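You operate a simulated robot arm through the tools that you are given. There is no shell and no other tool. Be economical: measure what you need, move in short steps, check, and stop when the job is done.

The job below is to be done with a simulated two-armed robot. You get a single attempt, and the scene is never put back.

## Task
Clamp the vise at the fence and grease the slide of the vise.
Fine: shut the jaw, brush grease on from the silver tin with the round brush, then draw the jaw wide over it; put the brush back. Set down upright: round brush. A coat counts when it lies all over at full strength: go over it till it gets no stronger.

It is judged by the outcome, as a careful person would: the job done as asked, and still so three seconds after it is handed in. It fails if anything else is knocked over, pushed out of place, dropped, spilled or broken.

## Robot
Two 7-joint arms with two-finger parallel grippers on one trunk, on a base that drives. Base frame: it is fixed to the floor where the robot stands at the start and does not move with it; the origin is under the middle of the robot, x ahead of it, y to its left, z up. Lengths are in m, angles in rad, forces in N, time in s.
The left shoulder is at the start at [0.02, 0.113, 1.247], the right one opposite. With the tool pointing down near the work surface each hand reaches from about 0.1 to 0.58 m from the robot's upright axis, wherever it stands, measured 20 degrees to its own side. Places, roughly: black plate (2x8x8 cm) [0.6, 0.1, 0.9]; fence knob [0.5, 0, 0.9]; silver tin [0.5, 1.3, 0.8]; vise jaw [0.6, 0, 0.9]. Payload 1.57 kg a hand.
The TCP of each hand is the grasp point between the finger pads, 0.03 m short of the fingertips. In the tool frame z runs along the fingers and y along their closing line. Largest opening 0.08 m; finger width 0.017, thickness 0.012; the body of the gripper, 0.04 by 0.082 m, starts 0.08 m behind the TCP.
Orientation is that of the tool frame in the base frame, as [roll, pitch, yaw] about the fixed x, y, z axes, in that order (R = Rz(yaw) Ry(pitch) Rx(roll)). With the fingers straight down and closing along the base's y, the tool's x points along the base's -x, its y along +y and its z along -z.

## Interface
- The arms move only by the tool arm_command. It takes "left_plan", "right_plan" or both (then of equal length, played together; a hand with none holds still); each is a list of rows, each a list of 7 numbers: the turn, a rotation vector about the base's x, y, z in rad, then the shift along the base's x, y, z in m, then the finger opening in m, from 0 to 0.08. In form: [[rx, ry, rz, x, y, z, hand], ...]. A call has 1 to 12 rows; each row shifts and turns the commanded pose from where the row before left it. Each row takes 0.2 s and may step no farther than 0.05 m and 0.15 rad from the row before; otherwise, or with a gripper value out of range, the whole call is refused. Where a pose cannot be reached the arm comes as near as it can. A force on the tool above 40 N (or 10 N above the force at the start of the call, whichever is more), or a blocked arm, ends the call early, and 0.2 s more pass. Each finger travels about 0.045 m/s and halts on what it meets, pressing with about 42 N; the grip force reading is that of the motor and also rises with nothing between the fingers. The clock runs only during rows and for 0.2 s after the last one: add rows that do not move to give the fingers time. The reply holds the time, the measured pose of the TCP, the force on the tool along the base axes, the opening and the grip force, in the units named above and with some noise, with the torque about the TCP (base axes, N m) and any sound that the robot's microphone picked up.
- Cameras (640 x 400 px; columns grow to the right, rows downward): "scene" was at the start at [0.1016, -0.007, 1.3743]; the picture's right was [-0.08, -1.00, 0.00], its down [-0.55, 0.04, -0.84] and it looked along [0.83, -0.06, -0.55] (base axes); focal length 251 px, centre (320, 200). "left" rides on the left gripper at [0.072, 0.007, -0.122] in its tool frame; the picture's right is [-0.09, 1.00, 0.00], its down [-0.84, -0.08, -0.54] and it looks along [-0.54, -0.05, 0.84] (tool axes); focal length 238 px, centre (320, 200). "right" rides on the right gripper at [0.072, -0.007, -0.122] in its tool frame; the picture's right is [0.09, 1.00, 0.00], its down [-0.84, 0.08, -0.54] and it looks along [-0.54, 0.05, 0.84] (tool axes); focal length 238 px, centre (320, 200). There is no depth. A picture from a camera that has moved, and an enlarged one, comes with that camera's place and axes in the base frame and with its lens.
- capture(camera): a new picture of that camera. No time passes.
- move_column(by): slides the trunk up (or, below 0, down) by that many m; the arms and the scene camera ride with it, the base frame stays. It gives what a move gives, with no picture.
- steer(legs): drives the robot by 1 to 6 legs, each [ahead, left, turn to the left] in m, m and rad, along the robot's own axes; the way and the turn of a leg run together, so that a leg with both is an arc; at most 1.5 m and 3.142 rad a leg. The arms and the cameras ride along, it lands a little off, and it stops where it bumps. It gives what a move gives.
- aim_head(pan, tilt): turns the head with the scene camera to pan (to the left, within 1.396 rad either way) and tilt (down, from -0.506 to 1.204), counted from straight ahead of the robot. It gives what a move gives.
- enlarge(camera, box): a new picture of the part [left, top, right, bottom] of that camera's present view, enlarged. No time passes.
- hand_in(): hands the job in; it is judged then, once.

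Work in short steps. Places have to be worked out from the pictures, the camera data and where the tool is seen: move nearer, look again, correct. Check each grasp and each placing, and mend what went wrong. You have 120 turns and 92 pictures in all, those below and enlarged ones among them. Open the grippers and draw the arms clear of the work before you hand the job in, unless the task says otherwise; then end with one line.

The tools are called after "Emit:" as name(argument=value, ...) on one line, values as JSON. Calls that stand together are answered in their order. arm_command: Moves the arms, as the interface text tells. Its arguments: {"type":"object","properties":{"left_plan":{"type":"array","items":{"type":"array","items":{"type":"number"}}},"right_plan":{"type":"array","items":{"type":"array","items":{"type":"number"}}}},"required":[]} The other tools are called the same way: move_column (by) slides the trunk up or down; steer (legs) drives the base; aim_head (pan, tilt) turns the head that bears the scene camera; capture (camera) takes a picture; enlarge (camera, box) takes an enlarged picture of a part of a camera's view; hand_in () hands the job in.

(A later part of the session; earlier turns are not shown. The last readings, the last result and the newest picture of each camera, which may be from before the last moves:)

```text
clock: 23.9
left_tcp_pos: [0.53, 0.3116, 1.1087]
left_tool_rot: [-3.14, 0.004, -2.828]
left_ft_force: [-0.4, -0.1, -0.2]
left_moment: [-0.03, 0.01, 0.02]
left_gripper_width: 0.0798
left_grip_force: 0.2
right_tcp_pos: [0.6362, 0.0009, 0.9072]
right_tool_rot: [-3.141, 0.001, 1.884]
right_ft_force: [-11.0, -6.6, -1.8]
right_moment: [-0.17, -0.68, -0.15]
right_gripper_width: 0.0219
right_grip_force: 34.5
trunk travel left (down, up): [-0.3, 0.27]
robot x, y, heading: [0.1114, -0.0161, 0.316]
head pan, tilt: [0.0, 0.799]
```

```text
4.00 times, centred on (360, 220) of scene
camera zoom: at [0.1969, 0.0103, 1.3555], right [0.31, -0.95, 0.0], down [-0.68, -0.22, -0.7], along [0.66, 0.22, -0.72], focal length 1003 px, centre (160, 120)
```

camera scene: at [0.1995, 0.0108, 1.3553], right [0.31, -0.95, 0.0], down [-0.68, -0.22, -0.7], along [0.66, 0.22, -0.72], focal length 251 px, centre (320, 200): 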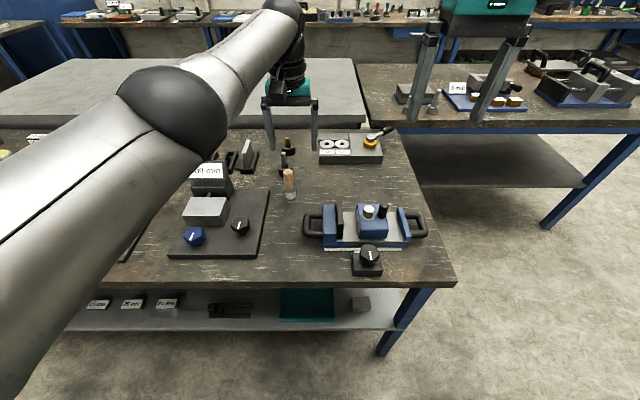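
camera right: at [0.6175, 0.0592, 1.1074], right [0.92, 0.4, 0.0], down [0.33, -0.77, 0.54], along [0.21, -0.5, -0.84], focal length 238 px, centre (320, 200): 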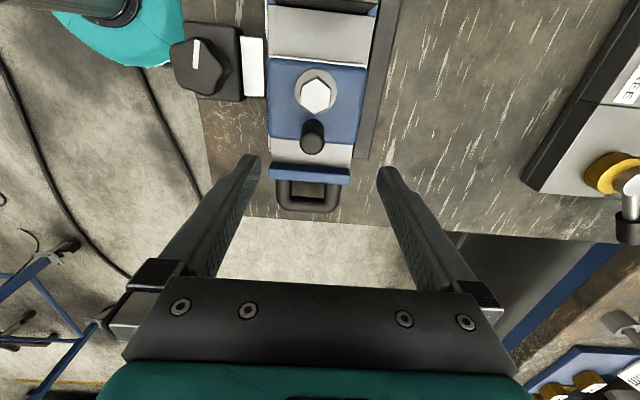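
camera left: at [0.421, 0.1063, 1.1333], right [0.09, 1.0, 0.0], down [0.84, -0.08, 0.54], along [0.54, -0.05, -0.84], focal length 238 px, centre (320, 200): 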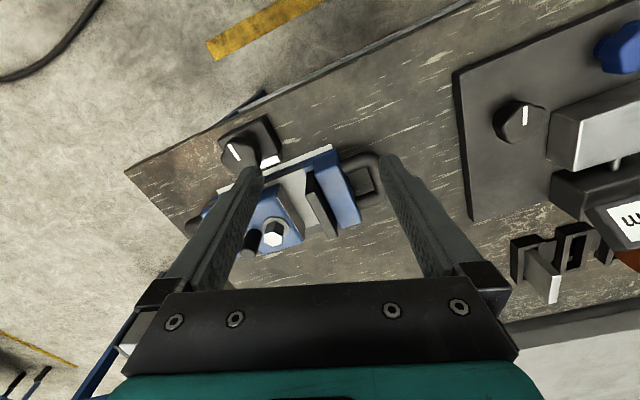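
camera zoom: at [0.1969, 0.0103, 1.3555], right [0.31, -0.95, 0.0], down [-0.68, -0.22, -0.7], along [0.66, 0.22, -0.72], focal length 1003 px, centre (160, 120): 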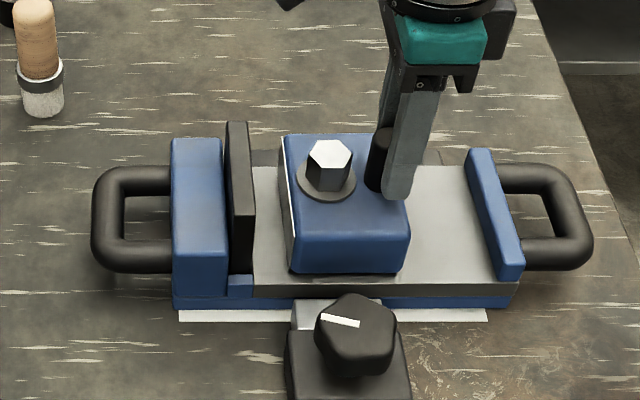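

The jaw slides freely; about 18 mm to go. Continue until it stops.

Emit:
arm_command(right_plan=[[0, 0, 0, -0.0016, 0.0048, 0, 0.01], [0, 0, 0, -0.0016, 0.0048, 0, 0.01], [0, 0, 0, -0.0016, 0.0048, 0, 0.01], [0, 0, 0, -0.0012, 0.0036, 0, 0.01], [0, 0, 0, -0.0012, 0.0036, 0, 0.01], [0, 0, 0, -0.0012, 0.0036, 0, 0.01]])

Emit:
enlarge(camera="scene", box=[280, 170, 440, 270])

```text
clock: 25.2
left_tcp_pos: [0.5296, 0.3116, 1.1088]
left_tool_rot: [3.139, 0.002, -2.829]
left_ft_force: [0.3, 0.2, 0.3]
left_moment: [-0.02, 0.01, 0.02]
left_gripper_width: 0.08
left_grip_force: 0.1
right_tcp_pos: [0.6289, 0.0248, 0.9071]
right_tool_rot: [3.141, 0.001, 1.882]
right_ft_force: [-6.5, -12.2, -0.2]
right_moment: [0.47, -0.25, 0.27]
right_gripper_width: 0.0217
right_grip_force: 34.5
trunk travel left (down, up): [-0.3, 0.27]
robot x, y, heading: [0.1086, -0.0161, 0.319]
head pan, tilt: [0.0, 0.799]
```

```text
4.00 times, centred on (360, 220) of scene
camera zoom: at [0.198, 0.0095, 1.3555], right [0.31, -0.95, 0.0], down [-0.68, -0.22, -0.7], along [0.66, 0.22, -0.72], focal length 1003 px, centre (160, 120)
```

zoom: 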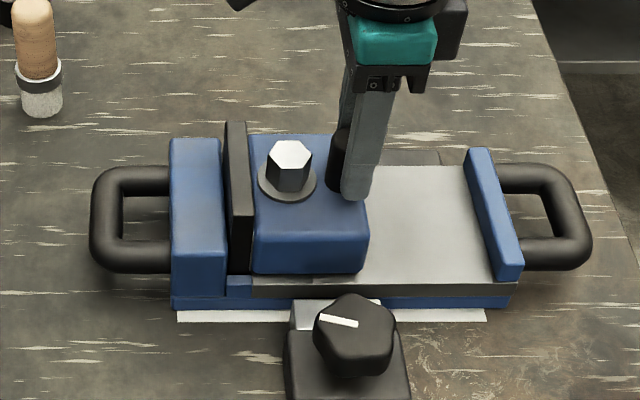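

Nearly closed on the plate. Push a few mm more till force builds.

Emit:
arm_command(right_plan=[[0, 0, 0, -0.0009, 0.0028, 0, 0.01], [0, 0, 0, -0.0009, 0.0028, 0, 0.01], [0, 0, 0, -0.0009, 0.0028, 0, 0.01]])

Emit:
enlarge(camera="scene", box=[280, 170, 440, 270])

Emit:
capture(camera="right")

```text
clock: 26.1
left_tcp_pos: [0.5299, 0.3096, 1.1083]
left_tool_rot: [3.138, 0.002, -2.829]
left_ft_force: [0.1, 0.3, -0.7]
left_moment: [0.02, 0.0, 0.04]
left_gripper_width: 0.0798
left_grip_force: 0.1
right_tcp_pos: [0.6275, 0.0273, 0.9069]
right_tool_rot: [3.142, 0.01, 1.876]
right_ft_force: [1.2, -30.0, 3.5]
right_moment: [-0.01, -0.6, 0.08]
right_gripper_width: 0.0217
right_grip_force: 35.5
trunk travel left (down, up): [-0.3, 0.27]
robot x, y, heading: [0.1109, -0.0162, 0.313]
head pan, tilt: [0.0, 0.799]
```

```text
4.00 times, centred on (360, 220) of scene
camera zoom: at [0.1979, 0.0071, 1.3556], right [0.31, -0.95, 0.0], down [-0.68, -0.22, -0.7], along [0.66, 0.22, -0.72], focal length 1003 px, centre (160, 120)
```

zoom: 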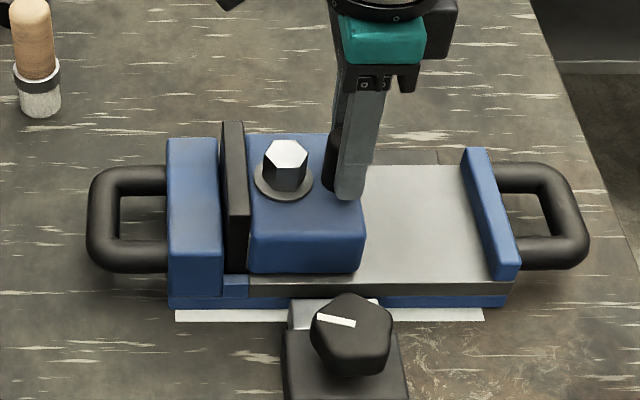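

```text
52 pictures are left
camera right: at [0.6, 0.0961, 1.0305], right [0.92, 0.39, 0.0], down [0.32, -0.77, 0.55], along [0.21, -0.51, -0.84], focal length 238 px, centre (320, 200)
```

right: 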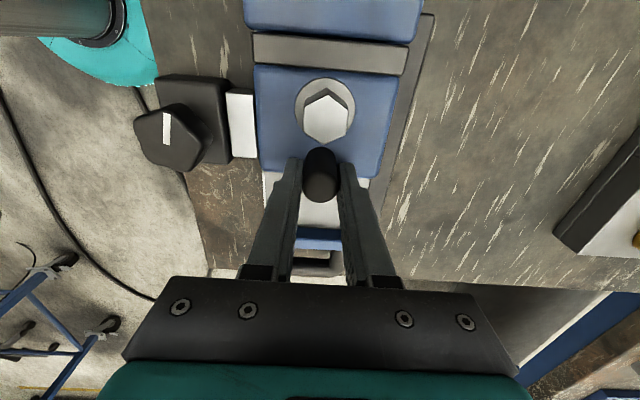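

Jaw is shut on the plate (30 N resistance), vise steady. Release the post and retract the right hand up.

Emit:
arm_command(right_plan=[[0, 0, 0, 0.001, -0.004, 0, 0.01], [0, 0, 0, 0, 0, 0, 0.06], [0, 0, 0, 0, 0, 0, 0.06], [0, 0, 0, 0, 0, 0, 0.06], [0, 0, 0, 0, 0, 0, 0.06], [0, 0, 0, 0, 0, 0.05, 0.06], [0, 0, 0, 0, 0, 0.05, 0.06], [0, 0, 0, 0, 0, 0.05, 0.06], [0, 0, 0, -0.03, -0.03, 0.02, 0.06], [0, 0, 0, -0.03, -0.03, 0.02, 0.06], [0, 0, 0, -0.03, -0.03, 0.02, 0.06], [0, 0, 0, -0.03, -0.03, 0.02, 0.06]])

Emit:
enlarge(camera="scene", box=[260, 120, 440, 280])

```text
clock: 28.6
left_tcp_pos: [0.5296, 0.3134, 1.1081]
left_tool_rot: [3.141, 0.0, -2.828]
left_ft_force: [1.0, 0.0, -0.1]
left_moment: [0.02, -0.01, 0.01]
left_gripper_width: 0.0798
left_grip_force: 0.1
right_tcp_pos: [0.5077, -0.0899, 1.14]
right_tool_rot: [-3.142, 0.002, 1.883]
right_ft_force: [-0.1, -0.8, -0.1]
right_moment: [0.03, -0.02, -0.02]
right_gripper_width: 0.06
right_grip_force: 0.0
trunk travel left (down, up): [-0.3, 0.27]
robot x, y, heading: [0.1076, -0.0153, 0.317]
head pan, tilt: [0.0, 0.799]
```

```text
2.50 times, centred on (350, 200) of scene
camera zoom: at [0.1976, 0.0103, 1.3555], right [0.31, -0.95, 0.0], down [-0.68, -0.22, -0.7], along [0.66, 0.22, -0.72], focal length 627 px, centre (245, 200)
```

zoom: 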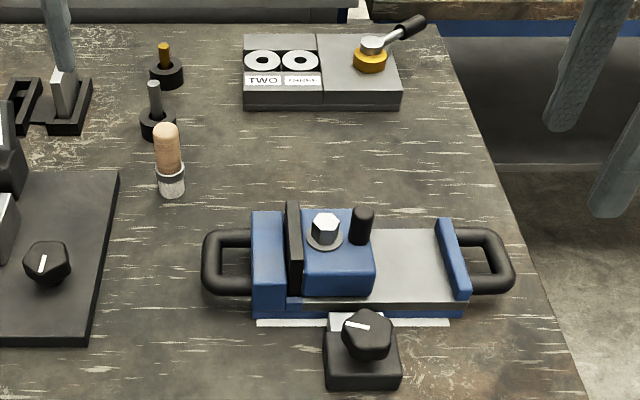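

Brush stands at about (0.695, 0.271), 0.1 m tall. It's beyond reach, so drive slightly nearer.

Emit:
steer(legs=[[0.09, 0.03, 0]])

Emit:
capture(camera="left")

```text
clock: 29.8
left_tcp_pos: [0.6071, 0.3686, 1.1061]
left_tool_rot: [-3.141, -0.004, -2.83]
left_ft_force: [-0.3, 0.3, 0.0]
left_moment: [-0.01, 0.01, -0.02]
left_gripper_width: 0.0802
left_grip_force: 0.2
right_tcp_pos: [0.585, -0.0319, 1.1386]
right_tool_rot: [-3.138, 0.001, 1.884]
right_ft_force: [0.3, 0.8, 0.1]
right_moment: [-0.03, 0.01, 0.01]
right_gripper_width: 0.0603
right_grip_force: 0.0
trunk travel left (down, up): [-0.3, 0.27]
robot x, y, heading: [0.1842, 0.0413, 0.314]
head pan, tilt: [0.0, 0.799]
```

```text
50 pictures are left
camera left: at [0.5369, 0.354, 1.2294], right [-0.22, 0.98, 0.0], down [0.82, 0.18, 0.54], along [0.53, 0.12, -0.84], focal length 238 px, centre (320, 200)
```

left: 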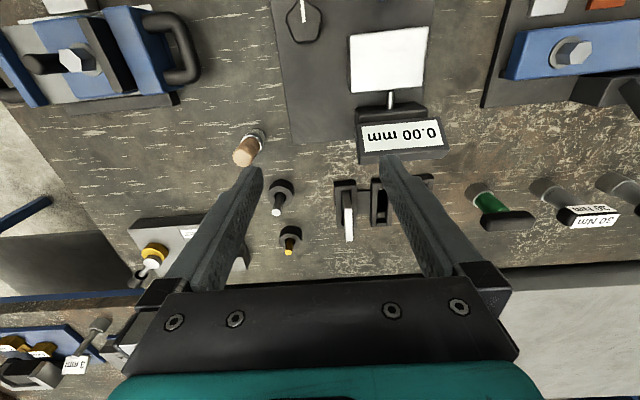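

Brush refined to (0.698, 0.273). Move left hand above it.

Emit:
arm_command(left_plan=[[0, 0, 0, 0.0182, -0.0191, -0.029, 0.07], [0, 0, 0, 0.0182, -0.0191, -0.029, 0.07], [0, 0, 0, 0.0182, -0.0191, -0.029, 0.07], [0, 0, 0, 0.0182, -0.0191, -0.029, 0.07], [0, 0, 0, 0.0182, -0.0191, -0.029, 0.07]])

Emit:
capture(camera="left")

```text
clock: 31.0
left_tcp_pos: [0.6987, 0.2718, 0.9622]
left_tool_rot: [3.139, 0.001, -2.831]
left_ft_force: [0.3, -0.1, -0.1]
left_moment: [0.02, 0.0, 0.0]
left_gripper_width: 0.0697
left_grip_force: 0.2
right_tcp_pos: [0.585, -0.0334, 1.1391]
right_tool_rot: [-3.141, 0.0, 1.883]
right_ft_force: [0.0, -0.6, 0.2]
right_moment: [0.01, -0.02, -0.01]
right_gripper_width: 0.06
right_grip_force: 0.0
trunk travel left (down, up): [-0.3, 0.27]
robot x, y, heading: [0.1866, 0.0365, 0.313]
head pan, tilt: [0.0, 0.799]
```

```text
49 pictures are left
camera left: at [0.6283, 0.2561, 1.0854], right [-0.22, 0.98, 0.0], down [0.82, 0.18, 0.54], along [0.53, 0.12, -0.84], focal length 238 px, centre (320, 200)
```

left: 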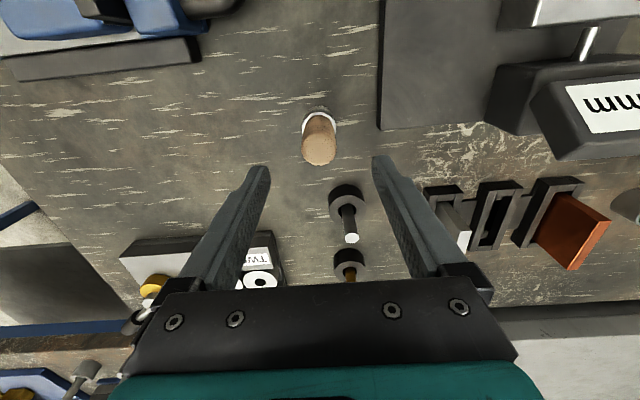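

Well centred. Descend and grasp at TCP z≈0.887.

Emit:
arm_command(left_plan=[[0, 0, 0, 0.0005, 0, -0.04, 0.06], [0, 0, 0, 0, 0, -0.035, 0.06], [0, 0, 0, 0, 0, 0, 0.015], [0, 0, 0, 0, 0, 0, 0.015], [0, 0, 0, 0, 0, 0, 0.015], [0, 0, 0, 0, 0, 0, 0.015], [0, 0, 0, 0, 0, 0, 0.015]])

Emit:
capture(camera="left")

```text
clock: 32.6
left_tcp_pos: [0.6881, 0.2729, 0.8892]
left_tool_rot: [3.141, -0.001, -2.829]
left_ft_force: [-0.3, 0.3, 0.5]
left_moment: [0.01, 0.02, 0.01]
left_gripper_width: 0.0281
left_grip_force: 38.2
left hand out of reach, approached as far as the arm can: row 2
right_tcp_pos: [0.5841, -0.0327, 1.1392]
right_tool_rot: [-3.141, -0.001, 1.882]
right_ft_force: [-0.5, 0.2, 0.1]
right_moment: [-0.03, 0.02, 0.01]
right_gripper_width: 0.0599
right_grip_force: 0.1
trunk travel left (down, up): [-0.3, 0.27]
robot x, y, heading: [0.1821, 0.0387, 0.313]
head pan, tilt: [0.0, 0.799]
```

```text
48 pictures are left
camera left: at [0.6175, 0.2583, 1.0113], right [-0.22, 0.98, 0.0], down [0.82, 0.18, 0.54], along [0.53, 0.12, -0.84], focal length 238 px, centre (320, 200)
```

left: 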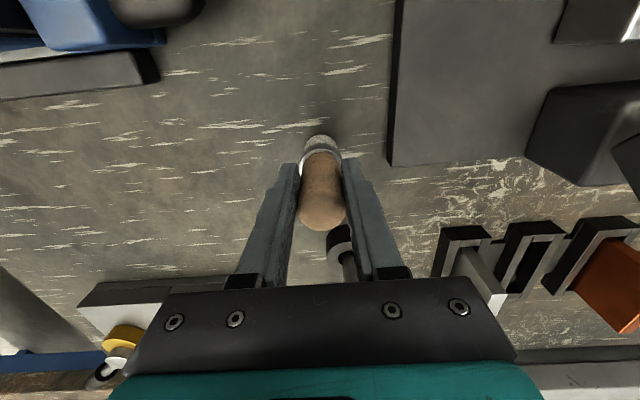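

Held, but about 1 cm off-centre due to reach. Open, drive 2 cm ahead, correct and regrip.

Emit:
arm_command(left_plan=[[0, 0, 0, 0, 0, 0, 0.06], [0, 0, 0, 0, 0, 0, 0.06], [0, 0, 0, 0, 0, 0, 0.06], [0, 0, 0, 0, 0, 0, 0.06]])

Emit:
steer(legs=[[0.02, 0, 0]])

Emit:
capture(camera="left")

```text
clock: 33.6
left_tcp_pos: [0.6867, 0.2731, 0.8905]
left_tool_rot: [3.14, -0.002, -2.83]
left_ft_force: [0.2, 0.2, 0.3]
left_moment: [-0.03, -0.01, -0.04]
left_gripper_width: 0.0602
left_grip_force: 0.1
right_tcp_pos: [0.5845, -0.0322, 1.1398]
right_tool_rot: [3.141, 0.0, 1.883]
right_ft_force: [-0.2, 0.8, -0.4]
right_moment: [0.02, 0.01, 0.0]
right_gripper_width: 0.0599
right_grip_force: 0.0
trunk travel left (down, up): [-0.3, 0.27]
robot x, y, heading: [0.1834, 0.04, 0.312]
head pan, tilt: [0.0, 0.799]
```

```text
clock: 34.4
left_tcp_pos: [0.7067, 0.2797, 0.8881]
left_tool_rot: [3.141, -0.002, -2.829]
left_ft_force: [1.2, -0.9, -0.1]
left_moment: [-0.03, 0.03, -0.01]
left_gripper_width: 0.0597
left_grip_force: 0.1
right_tcp_pos: [0.6032, -0.0263, 1.1395]
right_tool_rot: [-3.14, -0.002, 1.883]
right_ft_force: [0.1, -0.6, -0.5]
right_moment: [-0.02, 0.04, -0.01]
right_gripper_width: 0.06
right_grip_force: 0.0
trunk travel left (down, up): [-0.3, 0.27]
robot x, y, heading: [0.2059, 0.0466, 0.316]
head pan, tilt: [0.0, 0.799]
```

```text
47 pictures are left
camera left: at [0.6373, 0.2644, 1.0108], right [-0.22, 0.98, 0.0], down [0.82, 0.18, 0.54], along [0.53, 0.12, -0.84], focal length 238 px, centre (320, 200)
```

left: 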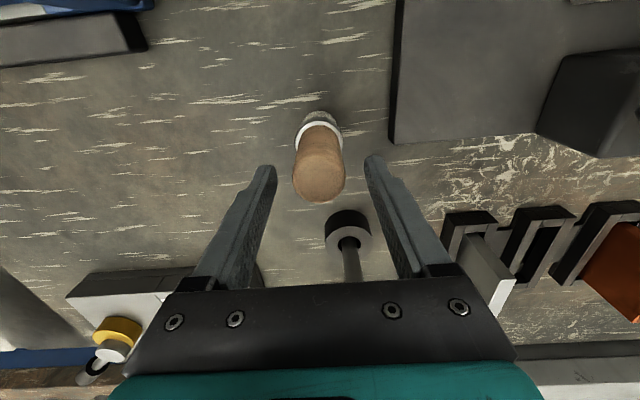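

Brush at about (0.695, 0.276). Back the hand 1.1 cm and grasp.

Emit:
arm_command(left_plan=[[0, 0, 0, -0.0115, -0.004, 0, 0.06], [0, 0, 0, 0, 0, 0, 0.06], [0, 0, 0, 0, 0, 0, 0.015], [0, 0, 0, 0, 0, 0, 0.015], [0, 0, 0, 0, 0, 0, 0.015], [0, 0, 0, 0, 0, 0, 0.015]])

Emit:
capture(camera="left")

```text
clock: 35.8
left_tcp_pos: [0.6955, 0.2752, 0.8896]
left_tool_rot: [-3.142, 0.001, -2.828]
left_ft_force: [-0.5, -0.1, -0.7]
left_moment: [-0.01, -0.04, -0.02]
left_gripper_width: 0.0291
left_grip_force: 33.2
right_tcp_pos: [0.6025, -0.0271, 1.139]
right_tool_rot: [3.142, 0.0, 1.882]
right_ft_force: [-0.6, -0.3, 0.5]
right_moment: [0.02, 0.0, -0.01]
right_gripper_width: 0.06
right_grip_force: 0.1
trunk travel left (down, up): [-0.3, 0.27]
robot x, y, heading: [0.2032, 0.044, 0.31]
head pan, tilt: [0.0, 0.799]
```

```text
46 pictures are left
camera left: at [0.6246, 0.26, 1.0114], right [-0.22, 0.98, 0.0], down [0.82, 0.18, 0.54], along [0.53, 0.12, -0.84], focal length 238 px, centre (320, 200)
```

left: 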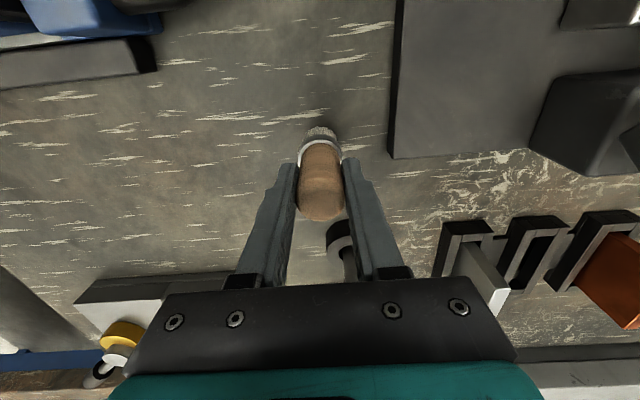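

Firm, centred grasp (29 mm); return spot for TCP is (0.6955, 0.2752, 0.889). Lift and retract, then look left for the tin.

Emit:
arm_command(left_plan=[[0, 0, 0, 0, 0, 0.03, 0.015], [0, 0, 0, 0, 0, 0.045, 0.015], [0, 0, 0, 0, 0, 0.045, 0.015], [0, 0, 0, 0, 0, 0.045, 0.015], [0, 0, 0, -0.02, 0, 0.04, 0.015], [0, 0, 0, -0.04, 0, 0.02, 0.015], [0, 0, 0, -0.045, 0, 0.0, 0.015], [0, 0, 0, -0.045, 0, 0.0, 0.015]], right_plan=[[0, 0, 0, 0, 0, 0, 0.06], [0, 0, 0, -0.03, -0.02, 0.01, 0.06], [0, 0, 0, -0.03, -0.02, 0.01, 0.06], [0, 0, 0, -0.03, -0.02, 0.01, 0.06], [0, 0, 0, -0.03, -0.02, 0.01, 0.06], [0, 0, 0, -0.03, -0.02, 0.01, 0.06], [0, 0, 0, 0, 0, 0, 0.06], [0, 0, 0, 0, 0, 0, 0.06]])

Emit:
aim_head(pan=0.9, tilt=0.6)

Emit:
capture(camera="scene")

```text
clock: 37.6
left_tcp_pos: [0.5438, 0.2755, 1.1124]
left_tool_rot: [-3.14, 0.0, -2.826]
left_ft_force: [-0.8, 0.0, -0.3]
left_moment: [-0.01, -0.02, -0.01]
left_gripper_width: 0.0284
left_grip_force: 38.3
right_tcp_pos: [0.4526, -0.1259, 1.1892]
right_tool_rot: [3.141, -0.001, 1.884]
right_ft_force: [-0.1, 0.0, -0.1]
right_moment: [-0.01, -0.03, -0.02]
right_gripper_width: 0.0601
right_grip_force: 0.1
trunk travel left (down, up): [-0.3, 0.27]
robot x, y, heading: [0.2028, 0.0472, 0.314]
head pan, tilt: [0.0, 0.799]
```

```text
clock: 38.8
left_tcp_pos: [0.5469, 0.2746, 1.1126]
left_tool_rot: [-3.141, 0.0, -2.829]
left_ft_force: [0.1, 0.6, 0.4]
left_moment: [0.0, -0.01, -0.01]
left_gripper_width: 0.0285
left_grip_force: 38.6
right_tcp_pos: [0.4519, -0.1255, 1.1878]
right_tool_rot: [-3.141, 0.001, 1.883]
right_ft_force: [0.5, -0.7, -0.1]
right_moment: [-0.01, -0.01, 0.01]
right_gripper_width: 0.0599
right_grip_force: 0.1
trunk travel left (down, up): [-0.3, 0.27]
robot x, y, heading: [0.2054, 0.0475, 0.311]
head pan, tilt: [0.901, 0.6]
```

```text
45 pictures are left
camera scene: at [0.2466, 0.131, 1.3723], right [0.94, -0.35, 0.0], down [-0.2, -0.53, -0.82], along [0.29, 0.77, -0.57], focal length 251 px, centre (320, 200)
```

scene: 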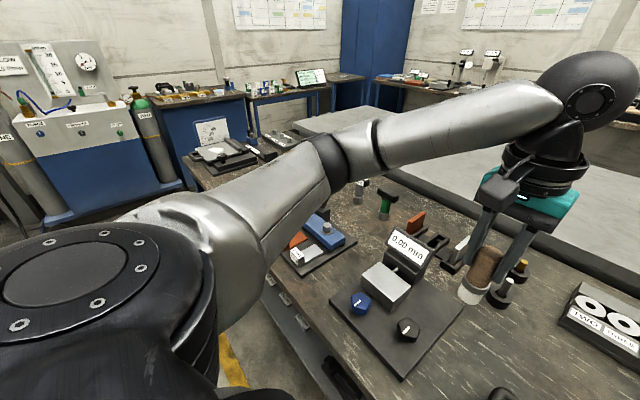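

The tin is hidden behind the arm. Drive left along the table about 0.9 m, with the brush above everything.

Emit:
steer(legs=[[-0.06, 0, 0], [0, 0.9, 0]])

Emit:
aim_head(pan=0.0, tilt=0.7)

Emit:
capture(camera="scene")

Emit:
capture(camera="left")

```text
clock: 44.0
left_tcp_pos: [0.2104, 1.105, 1.1115]
left_tool_rot: [-3.141, 0.0, -2.822]
left_ft_force: [-0.2, 0.1, -0.3]
left_moment: [-0.01, -0.03, -0.04]
left_gripper_width: 0.0288
left_grip_force: 38.3
right_tcp_pos: [0.1195, 0.7027, 1.1901]
right_tool_rot: [3.141, 0.0, 1.89]
right_ft_force: [0.3, -0.1, 0.5]
right_moment: [0.02, 0.0, 0.0]
right_gripper_width: 0.0602
right_grip_force: 0.0
trunk travel left (down, up): [-0.3, 0.27]
robot x, y, heading: [-0.1313, 0.8732, 0.319]
head pan, tilt: [0.901, 0.6]
```

```text
clock: 45.2
left_tcp_pos: [0.2114, 1.1038, 1.1132]
left_tool_rot: [3.141, 0.001, -2.822]
left_ft_force: [0.8, -0.2, -0.3]
left_moment: [0.03, 0.0, -0.01]
left_gripper_width: 0.0285
left_grip_force: 38.3
right_tcp_pos: [0.1211, 0.7028, 1.1884]
right_tool_rot: [-3.141, 0.0, 1.891]
right_ft_force: [0.2, 0.3, 0.4]
right_moment: [-0.03, -0.03, 0.0]
right_gripper_width: 0.06
right_grip_force: 0.1
trunk travel left (down, up): [-0.3, 0.27]
robot x, y, heading: [-0.1304, 0.8683, 0.315]
head pan, tilt: [0.0, 0.7]
```

```text
44 pictures are left
camera scene: at [-0.0374, 0.9019, 1.3637], right [0.32, -0.95, 0.0], down [-0.61, -0.2, -0.77], along [0.73, 0.24, -0.64], focal length 251 px, centre (320, 200)
```

scene: 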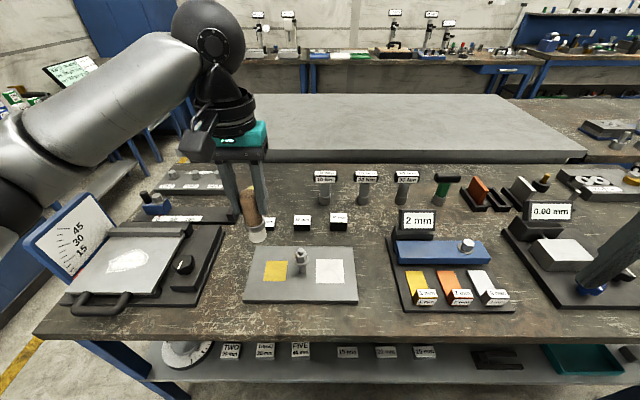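

```text
43 pictures are left
camera left: at [0.1406, 1.0886, 1.2349], right [-0.23, 0.97, 0.0], down [0.82, 0.19, 0.54], along [0.53, 0.12, -0.84], focal length 238 px, centre (320, 200)
```

left: 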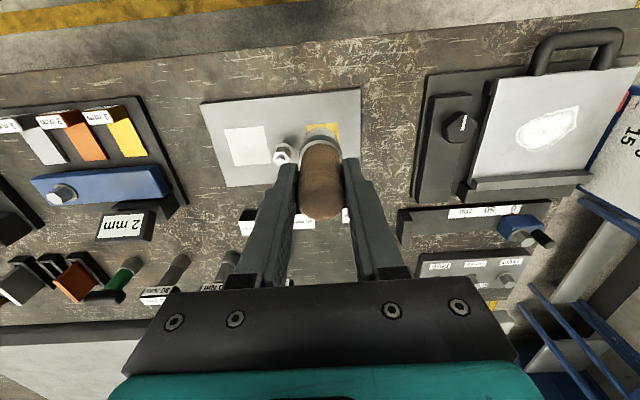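

Enlarge the area around the expected tin.

Emit:
enlarge(camera="scene", box=[140, 140, 380, 290])

```text
2.67 times, centred on (260, 215) of scene
camera zoom: at [-0.0374, 0.9019, 1.3637], right [0.32, -0.95, 0.0], down [-0.61, -0.2, -0.77], along [0.73, 0.24, -0.64], focal length 668 px, centre (480, 160)
```

zoom: 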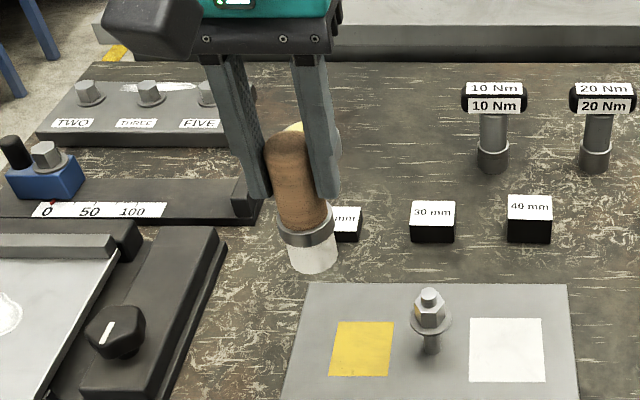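

Something is hidden behind the brush; move the left hand sideways and look again.

Emit:
arm_command(left_plan=[[0, 0, 0, 0.015, -0.046, 0, 0.015], [0, 0, 0, 0.015, -0.046, 0, 0.015], [0, 0, 0, 0.015, -0.046, 0, 0.015]])

Emit:
enlarge(camera="scene", box=[140, 140, 380, 290])

```text
clock: 46.0
left_tcp_pos: [0.2559, 0.9638, 1.1121]
left_tool_rot: [3.139, 0.0, -2.822]
left_ft_force: [-1.0, 0.0, -1.3]
left_moment: [0.0, 0.01, -0.02]
left_gripper_width: 0.0288
left_grip_force: 38.6
right_tcp_pos: [0.1216, 0.7011, 1.1884]
right_tool_rot: [-3.141, 0.0, 1.889]
right_ft_force: [-1.0, 0.4, 0.4]
right_moment: [0.0, 0.0, 0.01]
right_gripper_width: 0.0601
right_grip_force: 0.1
trunk travel left (down, up): [-0.3, 0.27]
robot x, y, heading: [-0.1299, 0.8743, 0.321]
head pan, tilt: [0.0, 0.7]
```

```text
2.67 times, centred on (260, 215) of scene
camera zoom: at [-0.037, 0.9005, 1.3637], right [0.31, -0.95, 0.0], down [-0.61, -0.2, -0.76], along [0.73, 0.24, -0.64], focal length 668 px, centre (480, 160)
```

zoom: 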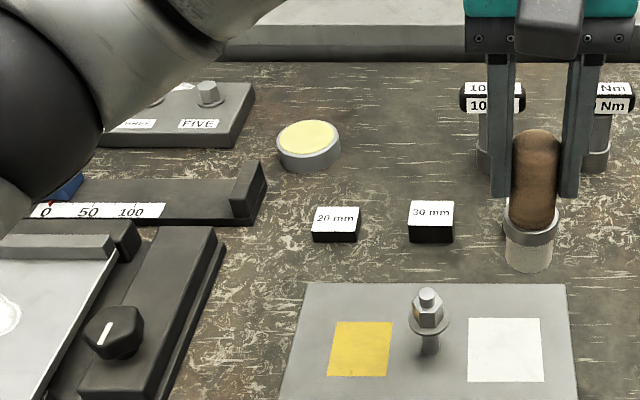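

The silver tin (pale yellow grease) is at about (0.545, 1.324, rim ≈0.83), deep on the table. I drive closer, and will use a tilted hand and lower trunk.

Emit:
steer(legs=[[0.1, 0.08, 0]])

Emit:
aim_head(pan=0.2, tilt=0.7)

Emit:
capture(camera="scene")

```text
clock: 47.3
left_tcp_pos: [0.329, 1.071, 1.1131]
left_tool_rot: [-3.141, 0.001, -2.826]
left_ft_force: [0.2, -0.7, -0.1]
left_moment: [-0.03, 0.01, 0.0]
left_gripper_width: 0.029
left_grip_force: 38.3
right_tcp_pos: [0.1899, 0.8073, 1.1898]
right_tool_rot: [-3.141, 0.002, 1.886]
right_ft_force: [0.5, 0.6, -0.3]
right_moment: [-0.02, 0.0, 0.02]
right_gripper_width: 0.06
right_grip_force: 0.0
trunk travel left (down, up): [-0.3, 0.27]
robot x, y, heading: [-0.0617, 0.9802, 0.315]
head pan, tilt: [0.0, 0.7]
```

```text
clock: 48.0
left_tcp_pos: [0.3276, 1.0709, 1.1124]
left_tool_rot: [3.141, 0.0, -2.825]
left_ft_force: [-0.2, 0.3, -0.6]
left_moment: [0.04, -0.02, 0.0]
left_gripper_width: 0.0288
left_grip_force: 38.5
right_tcp_pos: [0.1907, 0.8074, 1.1888]
right_tool_rot: [3.14, -0.001, 1.888]
right_ft_force: [-0.3, 0.2, 0.2]
right_moment: [-0.03, -0.04, -0.01]
right_gripper_width: 0.0603
right_grip_force: 0.1
trunk travel left (down, up): [-0.3, 0.27]
robot x, y, heading: [-0.0599, 0.979, 0.319]
head pan, tilt: [0.201, 0.7]
```

```text
40 pictures are left
camera scene: at [0.0266, 1.0227, 1.3637], right [0.49, -0.87, 0.0], down [-0.56, -0.32, -0.76], along [0.67, 0.38, -0.64], focal length 251 px, centre (320, 200)
```

scene: 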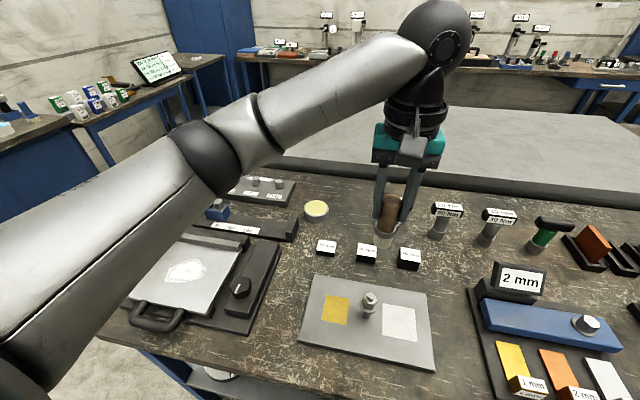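

Tin confirmed at (0.545, 1.329). Lift and tilt the left hand 0.7 rad so the brush points forward, then lower the trunk.

Emit:
arm_command(left_plan=[[0.0433, -0.133, 0, 0, 0.01, 0.03, 0.015], [0.0433, -0.133, 0, 0, 0.02, 0.03, 0.015], [0.0433, -0.133, 0, 0, 0.03, 0.03, 0.015], [0.0433, -0.133, 0, 0, 0.03, 0.02, 0.015], [0.0433, -0.133, 0, 0, 0.03, 0, 0.015]])

Emit:
move_column(by=-0.15)

Emit:
capture(camera="left")

Emit:
capture(camera="scene")

```text
clock: 49.2
left_tcp_pos: [0.3272, 1.1919, 1.2242]
left_tool_rot: [-3.141, 0.703, -2.827]
left_ft_force: [0.4, -0.3, -0.7]
left_moment: [0.02, 0.04, -0.01]
left_gripper_width: 0.0289
left_grip_force: 38.4
right_tcp_pos: [0.1908, 0.808, 1.1897]
right_tool_rot: [-3.14, 0.002, 1.887]
right_ft_force: [0.7, 0.8, -0.4]
right_moment: [-0.04, -0.03, -0.01]
right_gripper_width: 0.06
right_grip_force: 0.1
trunk travel left (down, up): [-0.3, 0.27]
robot x, y, heading: [-0.0592, 0.9746, 0.32]
head pan, tilt: [0.201, 0.7]
```

```text
clock: 51.0
left_tcp_pos: [0.3287, 1.191, 1.0739]
left_tool_rot: [-3.14, 0.7, -2.825]
left_ft_force: [0.0, 0.1, -0.1]
left_moment: [-0.01, 0.01, 0.0]
left_gripper_width: 0.0289
left_grip_force: 38.3
right_tcp_pos: [0.1897, 0.8068, 1.0392]
right_tool_rot: [3.141, 0.001, 1.887]
right_ft_force: [0.0, -0.5, 0.2]
right_moment: [-0.01, 0.02, 0.02]
right_gripper_width: 0.0602
right_grip_force: 0.0
trunk travel left (down, up): [-0.15, 0.42]
robot x, y, heading: [-0.0579, 0.9758, 0.317]
head pan, tilt: [0.201, 0.7]
```

```text
39 pictures are left
camera left: at [0.1997, 1.1564, 1.1202], right [-0.24, 0.97, 0.06], down [0.3, 0.02, 0.95], along [0.92, 0.25, -0.3], focal length 238 px, centre (320, 200)
```

left: 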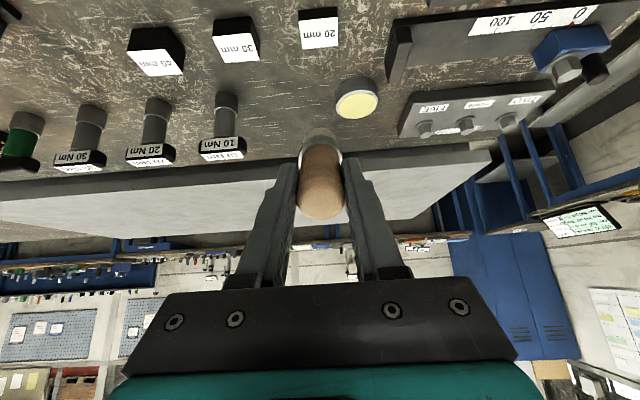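

```text
38 pictures are left
camera scene: at [0.0265, 1.0227, 1.2138], right [0.49, -0.87, 0.0], down [-0.56, -0.32, -0.76], along [0.67, 0.38, -0.64], focal length 251 px, centre (320, 200)
```

scene: 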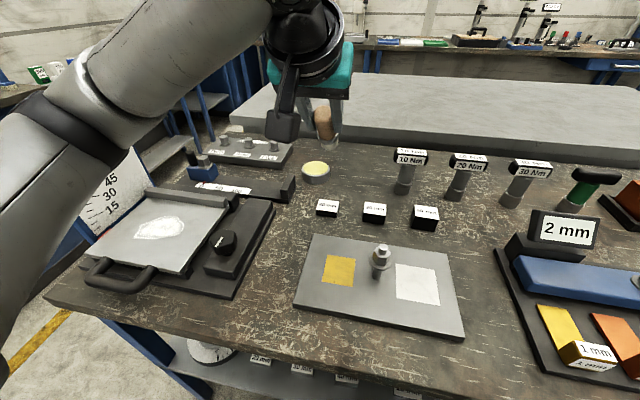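

Tin surface triangulated at (0.537, 1.327, ~0.832). Move the brush tip to hover 3 cm above it.

Emit:
arm_command(left_plan=[[0, 0, 0, 0.0255, 0.0197, -0.024, 0.015], [0, 0, 0, 0.0255, 0.0197, -0.024, 0.015], [0, 0, 0, 0.0255, 0.0197, -0.024, 0.015], [0, 0, 0, 0.0255, 0.0197, -0.024, 0.015], [0, 0, 0, 0.0255, 0.0197, -0.024, 0.015], [0, 0, 0, 0.0255, 0.0197, -0.024, 0.015]])

Emit:
enlarge(camera="scene", box=[260, 80, 380, 220])

Emit:
capture(camera="left")

```text
clock: 52.4
left_tcp_pos: [0.4809, 1.3098, 0.9283]
left_tool_rot: [3.142, 0.698, -2.826]
left_ft_force: [-0.3, 0.3, -0.5]
left_moment: [-0.03, 0.01, -0.03]
left_gripper_width: 0.0286
left_grip_force: 38.9
right_tcp_pos: [0.1915, 0.8064, 1.0377]
right_tool_rot: [3.141, -0.002, 1.887]
right_ft_force: [-0.4, -0.2, 0.3]
right_moment: [-0.03, 0.03, -0.01]
right_gripper_width: 0.0597
right_grip_force: 0.1
trunk travel left (down, up): [-0.15, 0.42]
robot x, y, heading: [-0.062, 0.9761, 0.319]
head pan, tilt: [0.201, 0.7]
```

```text
2.86 times, centred on (320, 150) of scene
camera zoom: at [0.0268, 1.0228, 1.2137], right [0.49, -0.87, 0.0], down [-0.56, -0.32, -0.76], along [0.66, 0.38, -0.64], focal length 716 px, centre (320, 343)
```

zoom: 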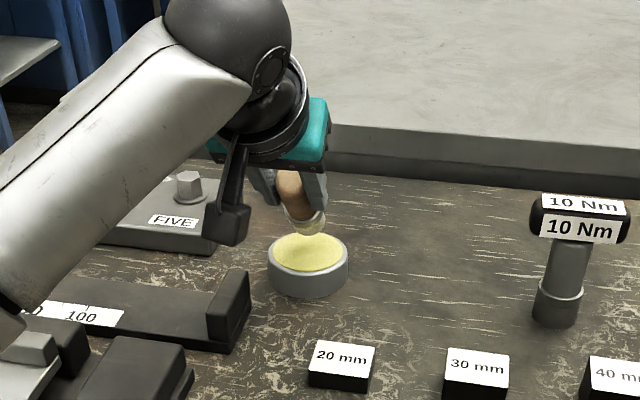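

```text
36 pictures are left
camera left: at [0.3528, 1.2754, 0.9757], right [-0.24, 0.97, 0.06], down [0.3, 0.02, 0.95], along [0.92, 0.25, -0.3], focal length 238 px, centre (320, 200)
```

left: 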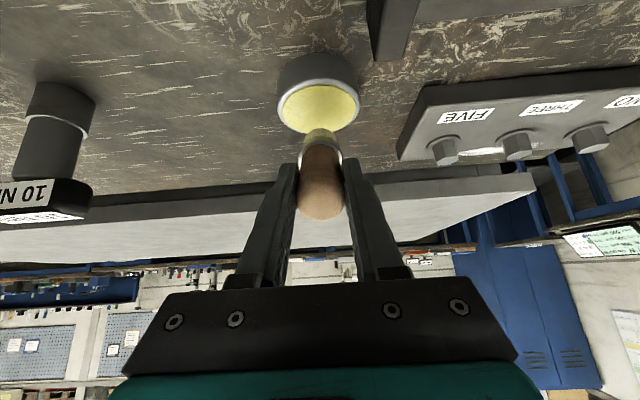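

Brush tip hovers over the tin centre. Lower in 1 cm steps until contact.

Emit:
arm_command(left_plan=[[0, 0, 0, 0.001, 0, -0.01, 0.015], [0, 0, 0, 0.001, 0, -0.01, 0.015], [0, 0, 0, 0.001, 0, -0.01, 0.015], [0, 0, 0, 0, 0, -0.006, 0.015]])

Emit:
enlarge(camera="scene", box=[260, 80, 380, 220])

```text
clock: 53.4
left_tcp_pos: [0.4844, 1.3084, 0.9039]
left_tool_rot: [-3.137, 0.722, -2.825]
left_ft_force: [-8.6, -0.8, 30.4]
left_moment: [0.4, -0.84, 0.06]
left_gripper_width: 0.029
left_grip_force: 38.4
right_tcp_pos: [0.1877, 0.8052, 1.0413]
right_tool_rot: [3.139, 0.0, 1.888]
right_ft_force: [-0.3, 0.0, 0.7]
right_moment: [-0.02, -0.01, -0.01]
right_gripper_width: 0.0598
right_grip_force: 0.0
trunk travel left (down, up): [-0.15, 0.42]
robot x, y, heading: [-0.0603, 0.9782, 0.315]
head pan, tilt: [0.201, 0.7]
```

```text
2.86 times, centred on (320, 150) of scene
camera zoom: at [0.0231, 1.0212, 1.2144], right [0.49, -0.87, 0.0], down [-0.56, -0.32, -0.77], along [0.67, 0.38, -0.64], focal length 716 px, centre (320, 343)
```

zoom: 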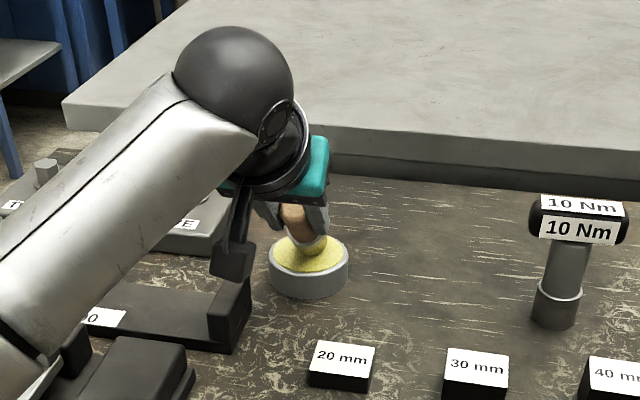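

Bristles are pressed in the grease and yellow. Ease off, tiny swirl, then lift out.

Emit:
arm_command(left_plan=[[0, 0, 0, 0, 0, 0.006, 0.015], [0, 0, 0, 0, 0, 0.002, 0.015], [0, 0, 0, 0, 0, 0, 0.015], [0, 0, 0, 0, 0, 0.02, 0.015], [0, 0, 0, 0, 0, 0.04, 0.015], [0, 0, 0, 0, 0, 0.04, 0.015]])

Emit:
capture(camera="left")

```text
clock: 54.8
left_tcp_pos: [0.4842, 1.3077, 1.0018]
left_tool_rot: [-3.14, 0.697, -2.825]
left_ft_force: [-0.2, -0.3, -0.7]
left_moment: [-0.01, 0.05, -0.03]
left_gripper_width: 0.0287
left_grip_force: 38.4
right_tcp_pos: [0.1905, 0.8061, 1.039]
right_tool_rot: [3.141, 0.001, 1.885]
right_ft_force: [0.2, 0.7, -0.4]
right_moment: [-0.04, -0.01, -0.01]
right_gripper_width: 0.0601
right_grip_force: 0.0
trunk travel left (down, up): [-0.15, 0.42]
robot x, y, heading: [-0.0581, 0.976, 0.318]
head pan, tilt: [0.201, 0.7]
```

```text
34 pictures are left
camera left: at [0.3558, 1.2738, 1.0488], right [-0.24, 0.97, 0.06], down [0.3, 0.02, 0.95], along [0.92, 0.25, -0.3], focal length 238 px, centre (320, 200)
```

left: 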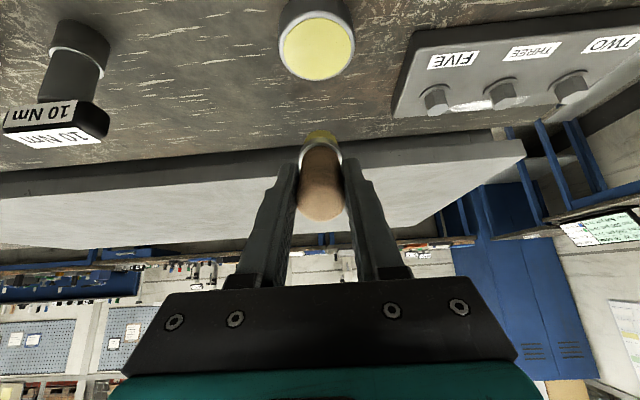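

Loaded. Retract and straighten the hand, raise the trunk, and drive back to the vise.

Emit:
arm_command(left_plan=[[0, 0, 0, -0.03, -0.025, 0.02, 0.015], [0, 0, 0, -0.035, -0.025, 0.01, 0.015], [-0.0433, 0.133, 0, -0.03, -0.02, 0, 0.015], [-0.0433, 0.133, 0, -0.03, -0.02, 0, 0.015], [-0.0433, 0.133, 0, -0.02, -0.02, 0, 0.015], [-0.0433, 0.133, 0, 0, -0.01, 0, 0.015], [-0.0433, 0.133, 0, 0, 0, 0, 0.015]])

Emit:
move_column(by=0.15)

Emit:
steer(legs=[[-0.06, 0, 0], [0, -1.25, 0]])

Emit:
aim_head(pan=0.0, tilt=0.8)

Emit:
capture(camera="scene")

```text
clock: 56.4
left_tcp_pos: [0.3387, 1.1876, 1.0327]
left_tool_rot: [3.141, -0.002, -2.825]
left_ft_force: [0.4, -0.6, 0.1]
left_moment: [-0.02, 0.0, 0.0]
left_gripper_width: 0.0286
left_grip_force: 39.1
right_tcp_pos: [0.1911, 0.8058, 1.0396]
right_tool_rot: [3.141, -0.002, 1.888]
right_ft_force: [-0.6, 0.5, 0.0]
right_moment: [-0.01, -0.01, 0.02]
right_gripper_width: 0.0604
right_grip_force: 0.1
trunk travel left (down, up): [-0.15, 0.42]
robot x, y, heading: [-0.059, 0.9777, 0.314]
head pan, tilt: [0.201, 0.7]
```

```text
clock: 58.1
left_tcp_pos: [0.3409, 1.188, 1.1808]
left_tool_rot: [3.14, 0.001, -2.825]
left_ft_force: [0.3, -0.2, -0.6]
left_moment: [0.01, 0.03, -0.03]
left_gripper_width: 0.0286
left_grip_force: 38.9
right_tcp_pos: [0.1904, 0.8078, 1.1883]
right_tool_rot: [3.139, -0.001, 1.885]
right_ft_force: [-0.1, 0.0, -0.1]
right_moment: [0.01, 0.01, 0.0]
right_gripper_width: 0.0601
right_grip_force: 0.1
trunk travel left (down, up): [-0.3, 0.27]
robot x, y, heading: [-0.0573, 0.9782, 0.319]
head pan, tilt: [0.201, 0.7]
```

```text
clock: 65.1
left_tcp_pos: [0.6805, -0.03, 1.1816]
left_tool_rot: [3.141, -0.001, -2.815]
left_ft_force: [-0.7, -0.8, 0.0]
left_moment: [0.02, 0.05, -0.06]
left_gripper_width: 0.0289
left_grip_force: 38.8
right_tcp_pos: [0.5353, -0.4122, 1.1889]
right_tool_rot: [3.141, 0.001, 1.9]
right_ft_force: [-0.3, 0.0, -0.3]
right_moment: [0.02, 0.0, 0.0]
right_gripper_width: 0.0601
right_grip_force: 0.1
trunk travel left (down, up): [-0.3, 0.27]
robot x, y, heading: [0.2844, -0.2417, 0.328]
head pan, tilt: [0.201, 0.7]
```

```text
clock: 65.8
left_tcp_pos: [0.6804, -0.0273, 1.1819]
left_tool_rot: [-3.141, 0.0, -2.813]
left_ft_force: [-0.9, -0.5, -0.7]
left_moment: [0.0, 0.01, 0.01]
left_gripper_width: 0.0286
left_grip_force: 39.0
right_tcp_pos: [0.5361, -0.4126, 1.1887]
right_tool_rot: [3.141, -0.001, 1.899]
right_ft_force: [-0.7, 0.3, 0.1]
right_moment: [-0.02, 0.02, 0.0]
right_gripper_width: 0.0599
right_grip_force: 0.1
trunk travel left (down, up): [-0.3, 0.27]
robot x, y, heading: [0.2869, -0.2449, 0.329]
head pan, tilt: [0.0, 0.799]
```

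```text
33 pictures are left
camera scene: at [0.3727, -0.2147, 1.3555], right [0.32, -0.95, 0.0], down [-0.68, -0.23, -0.7], along [0.66, 0.23, -0.72], focal length 251 px, centre (320, 200)
```

scene: 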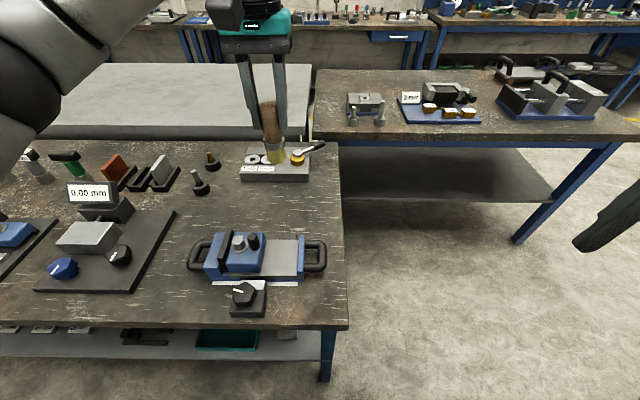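

Back at the vise. Enlarge to map the slide area.

Emit:
enlarge(camera="scene", box=[180, 210, 340, 320])

```text
3.64 times, centred on (260, 265) of scene
camera zoom: at [0.3727, -0.2147, 1.3555], right [0.32, -0.95, 0.0], down [-0.68, -0.23, -0.7], along [0.66, 0.23, -0.72], focal length 911 px, centre (538, -36)
```

zoom: 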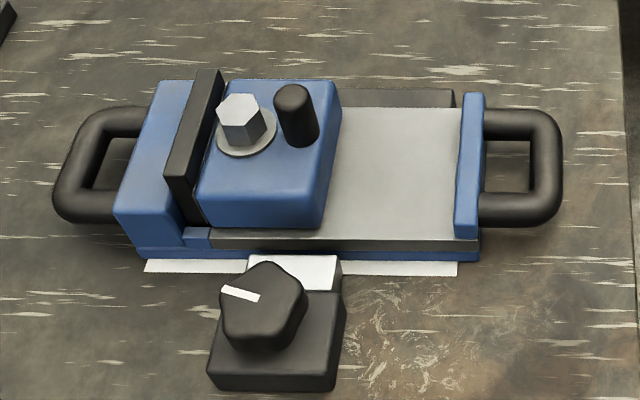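

Slide spans about (0.593,0.007)-(0.615,-0.074) near edge to (0.680,0.039)-(0.707,-0.040) far edge, z≈0.828. Turn the hand 90° so fingers clear the post, moving above the slide centre.

Emit:
arm_command(left_plan=[[0, 0, 0.1415, -0.003, 0.001, -0.015, 0.015], [0, 0, 0.1415, -0.003, 0.001, -0.015, 0.015], [0, 0, 0.1415, -0.003, 0.001, -0.015, 0.015], [0, 0, 0.1415, -0.003, 0.001, -0.015, 0.015], [0, 0, 0.1415, -0.003, 0.001, -0.015, 0.015], [0, 0, 0.1415, -0.003, 0.001, -0.015, 0.015], [0, 0, 0.1415, -0.003, 0.001, -0.015, 0.015], [0, 0, 0.1415, -0.003, 0.001, -0.015, 0.015], [0, 0, 0.1415, -0.003, 0.001, -0.015, 0.015], [0, 0, 0.1415, -0.003, 0.001, -0.015, 0.015], [0, 0, 0.1415, -0.003, 0.001, -0.015, 0.015]])

Emit:
capture(camera="left")

Emit:
enlarge(camera="scene", box=[180, 180, 340, 290])

```text
clock: 68.2
left_tcp_pos: [0.6463, -0.0164, 1.0153]
left_tool_rot: [3.141, -0.002, -1.253]
left_ft_force: [-0.1, 0.3, -0.6]
left_moment: [0.03, 0.0, -0.01]
left_gripper_width: 0.0287
left_grip_force: 38.5
right_tcp_pos: [0.5379, -0.412, 1.1889]
right_tool_rot: [-3.141, -0.001, 1.898]
right_ft_force: [0.1, -0.6, 0.1]
right_moment: [0.01, -0.02, -0.02]
right_gripper_width: 0.0601
right_grip_force: 0.1
trunk travel left (down, up): [-0.3, 0.27]
robot x, y, heading: [0.2819, -0.2492, 0.329]
head pan, tilt: [0.0, 0.799]
```

```text
31 pictures are left
camera left: at [0.6635, -0.0876, 1.1382], right [-0.97, -0.22, 0.0], down [-0.19, 0.82, 0.54], along [-0.12, 0.53, -0.84], focal length 238 px, centre (320, 200)
```

left: 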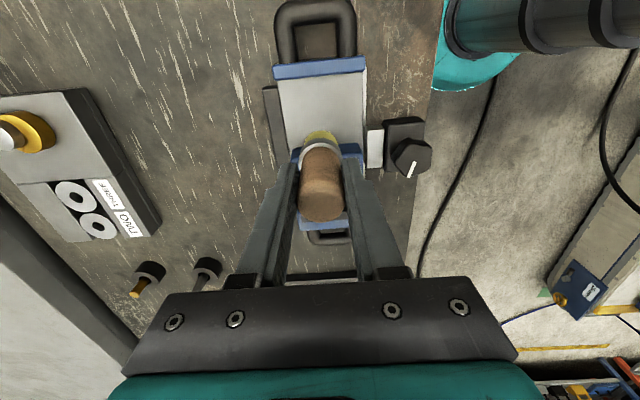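

```text
3.64 times, centred on (260, 235) of scene
camera zoom: at [0.3727, -0.2147, 1.3554], right [0.32, -0.95, 0.0], down [-0.68, -0.23, -0.7], along [0.66, 0.22, -0.72], focal length 911 px, centre (538, 73)
```

zoom: 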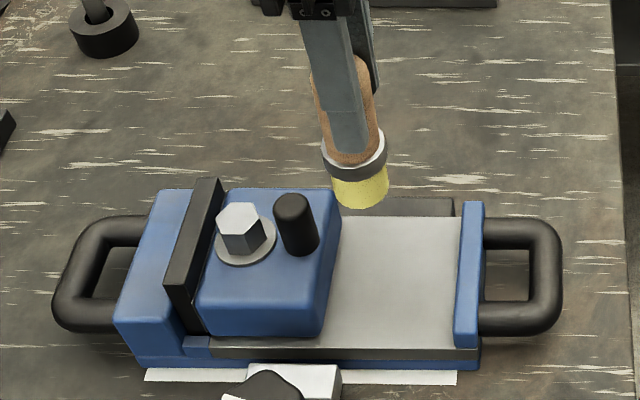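

Brush hangs right over the slide. Lower to just above contact, then by small steps until a light force.

Emit:
arm_command(left_plan=[[0, 0, 0, -0.008, -0.0055, -0.04, 0.015], [0, 0, 0, 0, 0, -0.04, 0.015], [0, 0, 0, 0, 0, -0.008, 0.015], [0, 0, 0, 0, 0, -0.005, 0.015], [0, 0, 0, 0, 0, -0.003, 0.015]])

Emit:
enlarge(camera="scene", box=[180, 180, 340, 290])

```text
clock: 69.4
left_tcp_pos: [0.6379, -0.0238, 0.9211]
left_tool_rot: [-3.138, -0.001, -1.256]
left_ft_force: [-2.0, 0.4, 12.7]
left_moment: [-0.1, 0.27, -0.03]
left_gripper_width: 0.0286
left_grip_force: 39.1
right_tcp_pos: [0.5351, -0.4116, 1.1894]
right_tool_rot: [-3.141, -0.002, 1.9]
right_ft_force: [0.5, -0.8, 0.4]
right_moment: [0.01, 0.02, 0.04]
right_gripper_width: 0.0602
right_grip_force: 0.1
trunk travel left (down, up): [-0.3, 0.27]
robot x, y, heading: [0.2914, -0.2424, 0.329]
head pan, tilt: [0.0, 0.799]
```

```text
3.64 times, centred on (260, 235) of scene
camera zoom: at [0.3717, -0.2151, 1.3557], right [0.32, -0.95, 0.0], down [-0.68, -0.23, -0.7], along [0.66, 0.23, -0.72], focal length 911 px, centre (538, 73)
```

zoom: 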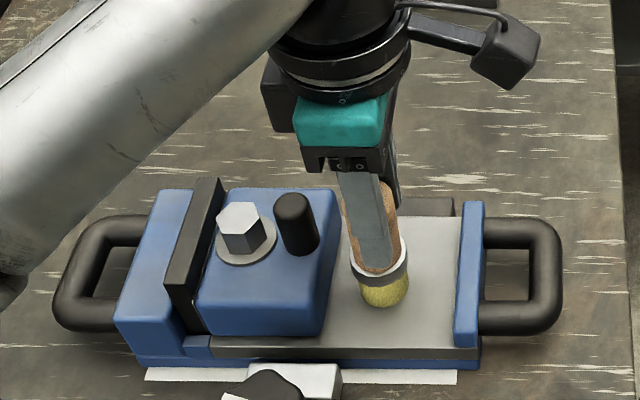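

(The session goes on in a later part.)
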